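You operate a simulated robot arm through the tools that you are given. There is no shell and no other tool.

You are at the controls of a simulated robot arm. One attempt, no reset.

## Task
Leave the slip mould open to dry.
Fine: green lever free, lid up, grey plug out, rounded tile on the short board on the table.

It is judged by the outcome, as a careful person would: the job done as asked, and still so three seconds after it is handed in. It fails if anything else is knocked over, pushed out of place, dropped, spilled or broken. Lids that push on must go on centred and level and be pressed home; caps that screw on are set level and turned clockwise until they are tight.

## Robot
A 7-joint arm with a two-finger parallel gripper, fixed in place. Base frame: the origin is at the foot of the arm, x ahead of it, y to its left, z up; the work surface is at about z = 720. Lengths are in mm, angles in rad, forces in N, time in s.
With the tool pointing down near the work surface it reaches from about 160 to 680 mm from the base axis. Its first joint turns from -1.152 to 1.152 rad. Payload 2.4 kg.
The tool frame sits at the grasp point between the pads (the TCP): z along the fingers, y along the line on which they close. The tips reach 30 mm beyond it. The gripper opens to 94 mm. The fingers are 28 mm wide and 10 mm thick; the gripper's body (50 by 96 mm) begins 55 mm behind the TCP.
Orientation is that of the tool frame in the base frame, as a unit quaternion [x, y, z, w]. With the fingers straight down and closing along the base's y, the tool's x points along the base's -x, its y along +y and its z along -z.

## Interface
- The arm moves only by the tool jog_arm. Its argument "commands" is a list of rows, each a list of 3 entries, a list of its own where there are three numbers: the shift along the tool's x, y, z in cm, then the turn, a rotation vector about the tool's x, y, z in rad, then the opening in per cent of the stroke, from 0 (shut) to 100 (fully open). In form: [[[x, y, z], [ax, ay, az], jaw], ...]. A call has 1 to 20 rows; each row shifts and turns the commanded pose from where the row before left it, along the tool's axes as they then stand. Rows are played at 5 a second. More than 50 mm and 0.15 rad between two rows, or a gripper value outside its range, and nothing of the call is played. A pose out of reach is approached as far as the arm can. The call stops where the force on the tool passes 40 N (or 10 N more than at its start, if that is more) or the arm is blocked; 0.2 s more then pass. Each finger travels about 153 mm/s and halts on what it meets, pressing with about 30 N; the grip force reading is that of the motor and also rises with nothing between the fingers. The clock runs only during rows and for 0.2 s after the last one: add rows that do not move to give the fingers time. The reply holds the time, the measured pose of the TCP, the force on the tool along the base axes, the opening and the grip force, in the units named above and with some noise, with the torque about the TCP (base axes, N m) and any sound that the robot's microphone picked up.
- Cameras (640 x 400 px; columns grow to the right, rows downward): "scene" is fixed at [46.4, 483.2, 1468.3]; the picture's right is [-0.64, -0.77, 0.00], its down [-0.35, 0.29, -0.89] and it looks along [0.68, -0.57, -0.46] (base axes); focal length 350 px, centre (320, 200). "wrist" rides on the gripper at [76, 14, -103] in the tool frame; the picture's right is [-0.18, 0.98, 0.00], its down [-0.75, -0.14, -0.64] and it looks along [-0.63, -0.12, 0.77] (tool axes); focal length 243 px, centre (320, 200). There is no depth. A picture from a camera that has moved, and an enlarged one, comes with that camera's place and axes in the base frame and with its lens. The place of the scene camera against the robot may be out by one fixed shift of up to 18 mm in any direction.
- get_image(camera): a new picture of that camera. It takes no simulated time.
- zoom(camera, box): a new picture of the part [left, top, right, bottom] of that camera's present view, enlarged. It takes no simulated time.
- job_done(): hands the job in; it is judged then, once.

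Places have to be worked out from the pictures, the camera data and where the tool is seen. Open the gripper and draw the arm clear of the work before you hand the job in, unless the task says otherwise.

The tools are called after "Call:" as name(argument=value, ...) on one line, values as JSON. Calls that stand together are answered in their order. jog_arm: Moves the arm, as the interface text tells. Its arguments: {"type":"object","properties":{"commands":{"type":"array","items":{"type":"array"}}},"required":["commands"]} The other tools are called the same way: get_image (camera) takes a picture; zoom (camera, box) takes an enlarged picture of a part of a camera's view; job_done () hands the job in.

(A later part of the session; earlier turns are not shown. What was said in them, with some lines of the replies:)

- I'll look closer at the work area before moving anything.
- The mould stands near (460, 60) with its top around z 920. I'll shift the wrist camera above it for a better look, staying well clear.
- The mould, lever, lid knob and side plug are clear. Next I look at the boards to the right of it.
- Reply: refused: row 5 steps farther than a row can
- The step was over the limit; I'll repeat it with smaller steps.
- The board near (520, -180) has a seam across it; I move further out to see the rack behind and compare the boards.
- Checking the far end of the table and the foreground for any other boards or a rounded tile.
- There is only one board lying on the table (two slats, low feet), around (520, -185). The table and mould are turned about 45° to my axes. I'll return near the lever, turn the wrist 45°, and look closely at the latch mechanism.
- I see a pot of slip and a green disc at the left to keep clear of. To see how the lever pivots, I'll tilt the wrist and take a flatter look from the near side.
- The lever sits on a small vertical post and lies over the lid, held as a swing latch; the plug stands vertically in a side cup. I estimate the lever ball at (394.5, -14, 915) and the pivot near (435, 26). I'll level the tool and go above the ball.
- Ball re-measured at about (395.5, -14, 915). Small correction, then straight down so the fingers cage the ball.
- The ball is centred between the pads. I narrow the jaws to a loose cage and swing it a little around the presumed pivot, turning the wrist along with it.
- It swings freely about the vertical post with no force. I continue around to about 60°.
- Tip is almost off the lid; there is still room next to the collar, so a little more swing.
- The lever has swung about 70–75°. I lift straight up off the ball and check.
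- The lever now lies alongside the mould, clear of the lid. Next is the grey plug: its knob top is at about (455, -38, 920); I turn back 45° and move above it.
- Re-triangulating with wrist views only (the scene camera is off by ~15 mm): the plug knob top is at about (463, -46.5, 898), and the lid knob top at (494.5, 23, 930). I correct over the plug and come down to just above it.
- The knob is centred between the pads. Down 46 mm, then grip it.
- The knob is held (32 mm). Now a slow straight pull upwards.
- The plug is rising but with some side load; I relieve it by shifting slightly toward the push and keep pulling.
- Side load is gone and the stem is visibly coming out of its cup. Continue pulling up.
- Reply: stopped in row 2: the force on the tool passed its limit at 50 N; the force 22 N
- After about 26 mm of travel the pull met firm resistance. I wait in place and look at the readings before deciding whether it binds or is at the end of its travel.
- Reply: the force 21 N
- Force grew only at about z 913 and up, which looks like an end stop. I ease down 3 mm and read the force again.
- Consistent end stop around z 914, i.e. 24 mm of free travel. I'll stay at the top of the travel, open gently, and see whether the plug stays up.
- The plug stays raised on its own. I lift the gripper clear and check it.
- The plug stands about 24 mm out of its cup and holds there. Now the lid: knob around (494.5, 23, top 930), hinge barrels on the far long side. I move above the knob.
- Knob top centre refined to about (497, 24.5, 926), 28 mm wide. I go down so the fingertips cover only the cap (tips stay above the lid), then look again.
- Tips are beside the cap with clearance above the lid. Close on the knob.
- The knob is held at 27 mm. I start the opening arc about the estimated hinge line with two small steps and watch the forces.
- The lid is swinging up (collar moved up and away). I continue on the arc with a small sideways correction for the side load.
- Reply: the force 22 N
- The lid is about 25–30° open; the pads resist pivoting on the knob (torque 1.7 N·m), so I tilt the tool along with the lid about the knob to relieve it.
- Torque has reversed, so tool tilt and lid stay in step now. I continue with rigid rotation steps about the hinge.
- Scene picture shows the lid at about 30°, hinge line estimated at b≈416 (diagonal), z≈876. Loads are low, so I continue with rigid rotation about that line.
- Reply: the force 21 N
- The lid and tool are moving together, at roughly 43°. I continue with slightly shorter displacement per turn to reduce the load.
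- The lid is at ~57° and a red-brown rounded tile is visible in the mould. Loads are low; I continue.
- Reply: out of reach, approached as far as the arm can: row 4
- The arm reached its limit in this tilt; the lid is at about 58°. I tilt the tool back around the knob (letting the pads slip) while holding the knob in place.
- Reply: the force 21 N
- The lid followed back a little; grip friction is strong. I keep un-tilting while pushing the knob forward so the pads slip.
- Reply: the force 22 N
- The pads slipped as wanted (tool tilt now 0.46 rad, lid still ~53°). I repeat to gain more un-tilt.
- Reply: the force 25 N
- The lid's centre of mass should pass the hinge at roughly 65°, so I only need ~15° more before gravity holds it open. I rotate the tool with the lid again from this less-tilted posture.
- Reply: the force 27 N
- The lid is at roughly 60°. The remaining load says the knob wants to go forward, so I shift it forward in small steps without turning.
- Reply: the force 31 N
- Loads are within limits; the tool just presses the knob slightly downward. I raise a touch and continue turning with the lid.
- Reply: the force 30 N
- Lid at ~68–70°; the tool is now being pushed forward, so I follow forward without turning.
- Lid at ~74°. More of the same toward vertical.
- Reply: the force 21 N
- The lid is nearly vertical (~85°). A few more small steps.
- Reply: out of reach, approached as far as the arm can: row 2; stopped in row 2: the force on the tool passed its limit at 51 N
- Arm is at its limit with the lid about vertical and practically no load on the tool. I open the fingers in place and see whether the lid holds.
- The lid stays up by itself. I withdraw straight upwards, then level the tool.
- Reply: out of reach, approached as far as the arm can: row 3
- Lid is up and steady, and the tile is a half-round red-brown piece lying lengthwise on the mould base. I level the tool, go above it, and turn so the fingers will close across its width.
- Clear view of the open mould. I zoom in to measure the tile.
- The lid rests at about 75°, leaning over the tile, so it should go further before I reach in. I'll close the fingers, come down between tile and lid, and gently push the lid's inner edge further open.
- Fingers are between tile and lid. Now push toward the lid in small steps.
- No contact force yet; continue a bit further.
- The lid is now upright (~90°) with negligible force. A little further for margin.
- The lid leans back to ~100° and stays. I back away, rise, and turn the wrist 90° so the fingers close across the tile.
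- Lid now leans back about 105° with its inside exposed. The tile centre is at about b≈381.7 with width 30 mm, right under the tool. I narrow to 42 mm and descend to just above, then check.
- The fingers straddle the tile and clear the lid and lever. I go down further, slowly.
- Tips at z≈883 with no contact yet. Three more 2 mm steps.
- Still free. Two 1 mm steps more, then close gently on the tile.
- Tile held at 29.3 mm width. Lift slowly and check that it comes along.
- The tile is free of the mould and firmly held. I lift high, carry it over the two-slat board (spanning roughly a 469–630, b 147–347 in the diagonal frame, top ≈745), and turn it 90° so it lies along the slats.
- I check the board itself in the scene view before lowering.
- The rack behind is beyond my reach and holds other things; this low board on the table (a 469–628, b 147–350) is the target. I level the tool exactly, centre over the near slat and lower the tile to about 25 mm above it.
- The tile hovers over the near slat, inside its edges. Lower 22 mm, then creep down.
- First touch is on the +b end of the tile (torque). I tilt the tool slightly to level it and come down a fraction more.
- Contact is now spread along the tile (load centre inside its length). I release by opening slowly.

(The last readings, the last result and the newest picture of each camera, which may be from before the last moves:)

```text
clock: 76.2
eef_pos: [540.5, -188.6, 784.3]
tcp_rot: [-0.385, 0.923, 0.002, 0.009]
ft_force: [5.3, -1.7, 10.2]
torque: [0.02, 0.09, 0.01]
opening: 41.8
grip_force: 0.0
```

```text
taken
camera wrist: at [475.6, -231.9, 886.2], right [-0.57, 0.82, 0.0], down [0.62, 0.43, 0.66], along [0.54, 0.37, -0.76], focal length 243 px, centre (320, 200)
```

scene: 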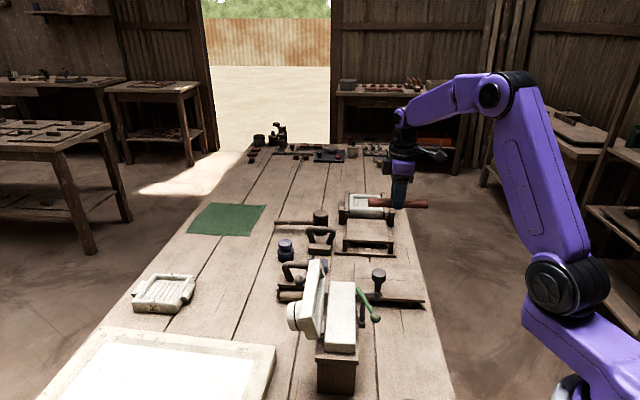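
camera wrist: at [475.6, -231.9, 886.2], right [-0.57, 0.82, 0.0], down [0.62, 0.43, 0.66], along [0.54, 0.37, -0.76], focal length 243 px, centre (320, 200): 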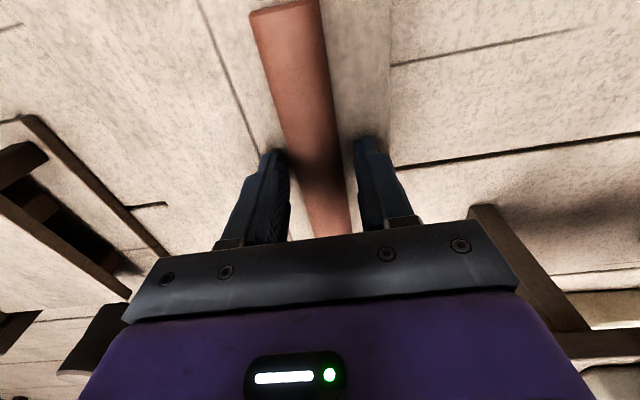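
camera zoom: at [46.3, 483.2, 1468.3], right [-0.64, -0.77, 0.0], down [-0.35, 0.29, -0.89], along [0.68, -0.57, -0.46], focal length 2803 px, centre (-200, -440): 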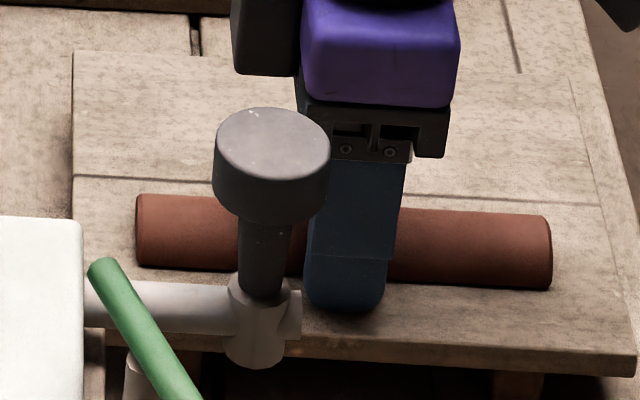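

Fingers are open but the tips rest lightly on the board. I lift straight off now.

Call:
jog_arm(commands=[[[0, 0, -0.3], [0, 0, 0], 44], [[0, 0, -0.5], [0, 0, 0], 48], [[0, 0, -1.5], [0, 0, 0], 48], [[0, 0, -4], [0, 0, 0], 48], [[0, 0, -4], [0, 0, 0], 48], [[0, 0, -4], [0, 0, 0], 48], [[0, 0, -4], [0, 0, 0], 48], [[0, 0, 0], [0, 0, 0], 48]])

Call:
zoom(camera="scene", box=[350, 255, 420, 305])

Call:
get_image(camera="wrist")

Call:
zoom(camera="scene", box=[270, 230, 450, 360])

```text
clock: 78.0
eef_pos: [533.8, -190.5, 965.5]
tcp_rot: [-0.385, 0.923, 0.004, 0.006]
ft_force: [0.2, -0.4, 0.6]
torque: [-0.01, -0.03, 0.01]
opening: 44.9
grip_force: 0.1
```

```text
8.00 times, centred on (385, 280) of scene
camera zoom: at [46.3, 483.2, 1468.3], right [-0.64, -0.77, 0.0], down [-0.35, 0.29, -0.89], along [0.68, -0.57, -0.46], focal length 2803 px, centre (-200, -440)
```

zoom: 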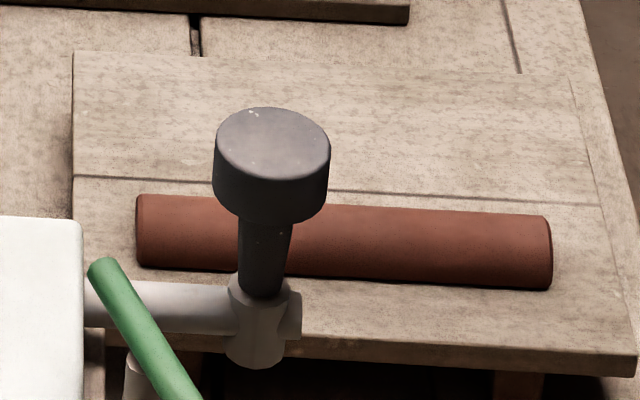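

```text
taken
camera wrist: at [471.1, -234.9, 1067.5], right [-0.57, 0.82, 0.0], down [0.62, 0.43, 0.65], along [0.54, 0.37, -0.76], focal length 243 px, centre (320, 200)
```

wrist: 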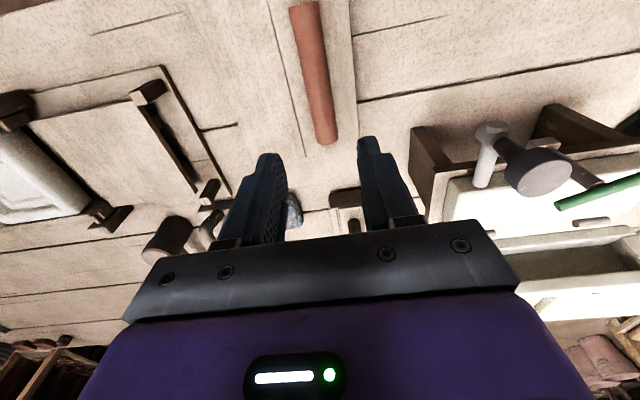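

```text
3.08 times, centred on (360, 295) of scene
camera zoom: at [46.3, 483.2, 1468.3], right [-0.64, -0.77, 0.0], down [-0.35, 0.29, -0.89], along [0.68, -0.57, -0.46], focal length 1078 px, centre (197, -92)
```

zoom: 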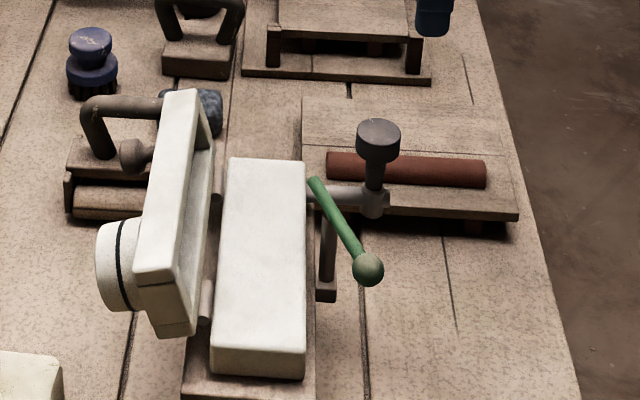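

The tile lies flat on the board, mould open, lid leaning back, plug up. The lever stands at ~73°; now that the lid is out of the way, I'll nudge it to about 90° for a clear margin. First raise and move beside it.

Call:
jog_arm(commands=[[[0, 0, -4], [0, 0, 0], 20], [[0, 0, -2.5], [0, 0, 0], 0], [[-0.42, 3.94, 0], [0, 0, 0], 0], [[-0.42, 3.94, 0], [0, 0, 0], 0], [[-0.42, 3.94, 0], [0, 0, 0], 0], [[-0.42, 3.94, 0], [0, 0, 0], 0], [[-0.42, 3.94, 0], [0, 0, 0], 0], [[-0.42, 3.94, 0], [0, 0, 0], 0], [[-0.42, 3.94, 0], [0, 0, 0], 0], [[0, 0, 0], [0, 0, 0], 0]])

Call:
get_image(camera="wrist")

Call:
zoom(camera="scene", box=[270, 230, 450, 360])

```text
clock: 80.2
eef_pos: [357.0, 26.5, 1032.7]
tcp_rot: [-0.386, 0.922, 0.005, 0.007]
ft_force: [-0.7, 0.7, -0.2]
torque: [-0.01, 0.01, -0.01]
opening: 0.0
grip_force: 30.7
```

```text
taken
camera wrist: at [293.3, -18.4, 1134.9], right [-0.57, 0.82, 0.0], down [0.62, 0.43, 0.65], along [0.54, 0.37, -0.76], focal length 243 px, centre (320, 200)
```

wrist: 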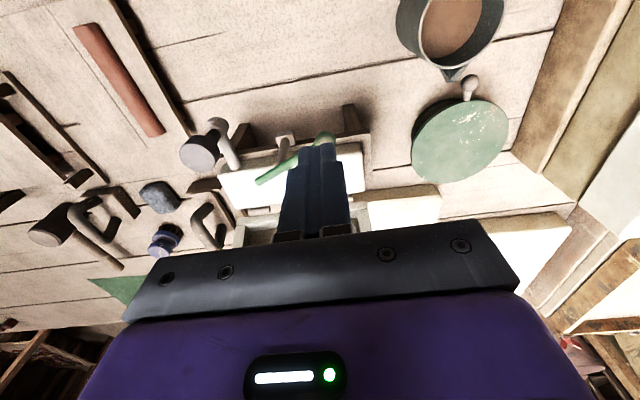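

```text
3.08 times, centred on (360, 295) of scene
camera zoom: at [46.3, 483.2, 1468.3], right [-0.64, -0.77, 0.0], down [-0.35, 0.29, -0.89], along [0.68, -0.57, -0.46], focal length 1078 px, centre (197, -92)
```

zoom: 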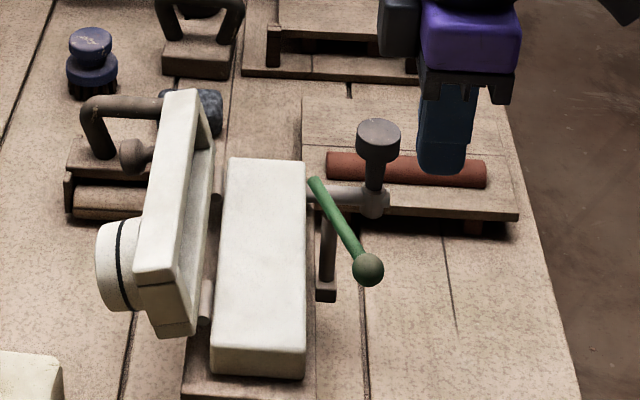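

Ball at (a 236, b 305); my closed fingers are 8 mm short of it on the near side. I go down and push it gently toward the mould by ~20 mm.

Call:
jog_arm(commands=[[[0, 0, 4], [0, 0, 0], 0], [[0, 0, 4], [0, 0, 0], 0], [[0, 0, 3], [0, 0, 0], 0], [[0, 0, 0], [0, 0, 0], 0], [[-0.5, 0, 0], [0, 0, 0], 0], [[-0.5, 0, 0], [0, 0, 0], 0], [[-0.5, 0, 0], [0, 0, 0], 0], [[-0.5, 0, 0], [0, 0, 0], 0], [[-0.4, 0, 0], [0, 0, 0], 0], [[0, 0, 0], [0, 0, 0], 0]])

Call:
get_image(camera="wrist")

Call:
zoom(camera="scene", box=[270, 230, 450, 360])

```text
clock: 82.4
eef_pos: [379.9, 42.9, 924.8]
tcp_rot: [-0.386, 0.922, 0.004, 0.007]
ft_force: [0.1, -0.1, 0.6]
torque: [-0.02, 0.0, 0.02]
opening: 0.0
grip_force: 30.0
```

```text
taken
camera wrist: at [315.2, -1.1, 1025.4], right [-0.57, 0.82, 0.0], down [0.62, 0.43, 0.65], along [0.54, 0.38, -0.76], focal length 243 px, centre (320, 200)
```

wrist: 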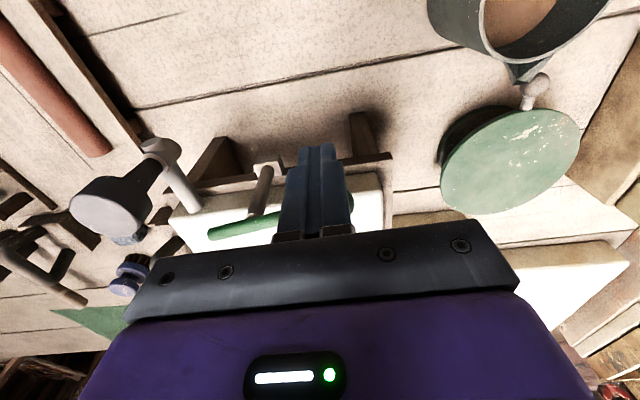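

```text
3.08 times, centred on (360, 295) of scene
camera zoom: at [46.4, 483.2, 1468.3], right [-0.64, -0.77, 0.0], down [-0.35, 0.29, -0.89], along [0.68, -0.57, -0.46], focal length 1078 px, centre (197, -92)
```

zoom: 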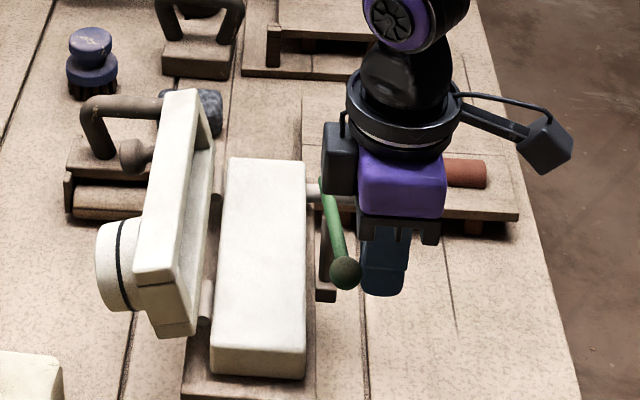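

The lever now lies parallel to the mould, fully clear. I back off, rise, open the gripper and withdraw.

Call:
jog_arm(commands=[[[1.5, 0, 0], [0, 0, 0], 0], [[1.5, 0, 0], [0, 0, 0], 0], [[0, 0, -4], [0, 0, 0], 0], [[0, 0, -4.5], [0, 0, 0], 0], [[0, 0, -4.5], [0, 0, 0], 30], [[0, 0, -4.5], [0, 0, 0], 60], [[0, -4, -2], [0, 0, 0], 90], [[0, -4, -2], [0, 0, 0], 90], [[0, 0, 0], [0, 0, 0], 90]])

Call:
get_image(camera="wrist")

Call:
get_image(camera="scene")

Call:
zoom(camera="scene", box=[270, 230, 450, 360])

Call:
zoom(camera="wrist", box=[100, 20, 420, 220])

```text
clock: 84.4
eef_pos: [411.0, -35.5, 1137.6]
tcp_rot: [-0.386, 0.923, 0.003, 0.007]
ft_force: [0.6, -0.1, -0.1]
torque: [-0.01, 0.03, -0.01]
opening: 84.5
grip_force: 0.2
```

```text
taken
camera wrist: at [346.5, -79.3, 1240.1], right [-0.57, 0.82, 0.0], down [0.62, 0.43, 0.65], along [0.54, 0.37, -0.76], focal length 243 px, centre (320, 200)
```

wrist: 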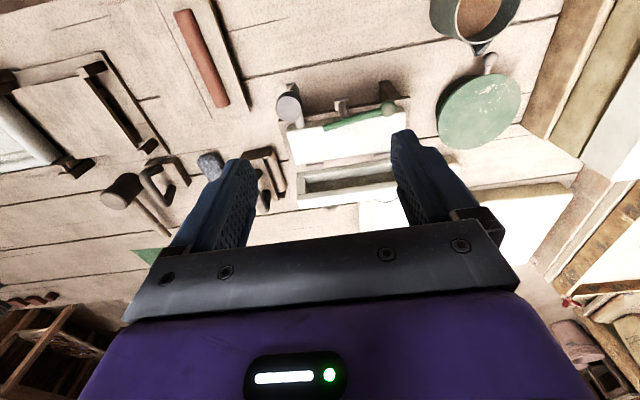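

```text
taken
```

scene: 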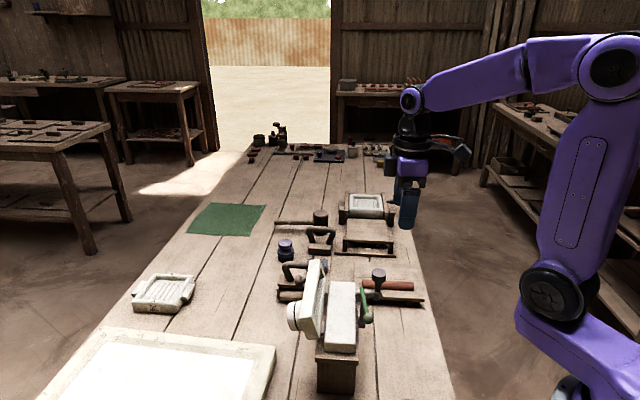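

```text
3.08 times, centred on (360, 295) of scene
camera zoom: at [46.4, 483.2, 1468.3], right [-0.64, -0.77, 0.0], down [-0.35, 0.29, -0.89], along [0.68, -0.57, -0.46], focal length 1078 px, centre (197, -92)
```

zoom: 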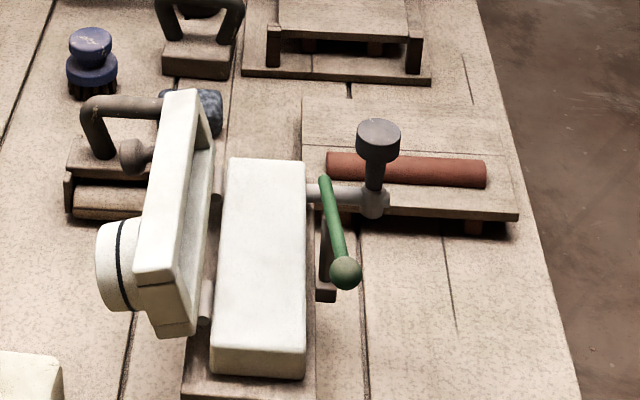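

```text
2.00 times, centred on (260, 120) of wrist
camera zoom: at [346.5, -79.3, 1240.1], right [-0.57, 0.82, 0.0], down [0.62, 0.43, 0.65], along [0.54, 0.37, -0.76], focal length 485 px, centre (440, 360)
```

zoom: 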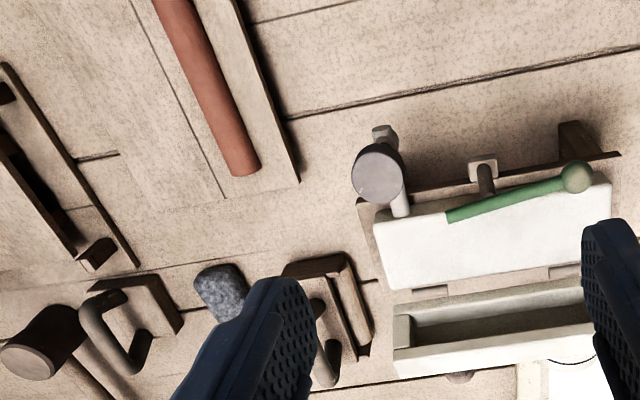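

Final views show the lever swung clear, the lid leaning back and steady, and the grey plug raised to the end of its travel. The tile lies flat on the board, everything else is in place, and the gripper is open and withdrawn. I hand the job in.

Call:
job_done()

```text
The job is handed in.
```

The slip mould is open to dry, and I've handed the job in. All four items look done in the last pictures:

- **Green lever:** swung round parallel to the mould, clear of the lid.
- **Lid:** up and leaning back about 105°. It didn't move in the roughly 28 s before hand-in.
- **Grey plug:** pulled up about 24 mm, where it hit a firm stop, and it holds there by itself. Its stem is still in the cup, so if "out" means lifted off completely, this isn't done. I took the stop as the end of its travel and did not force it.
- **Rounded tile:** lying flat on the near slat of the low two-slat board.

**Board moved:** it shifted by about 3 mm when the fingertips pressed on it as I released the tile. I saw nothing else out of place. The gripper is open and the arm is clear of the work.
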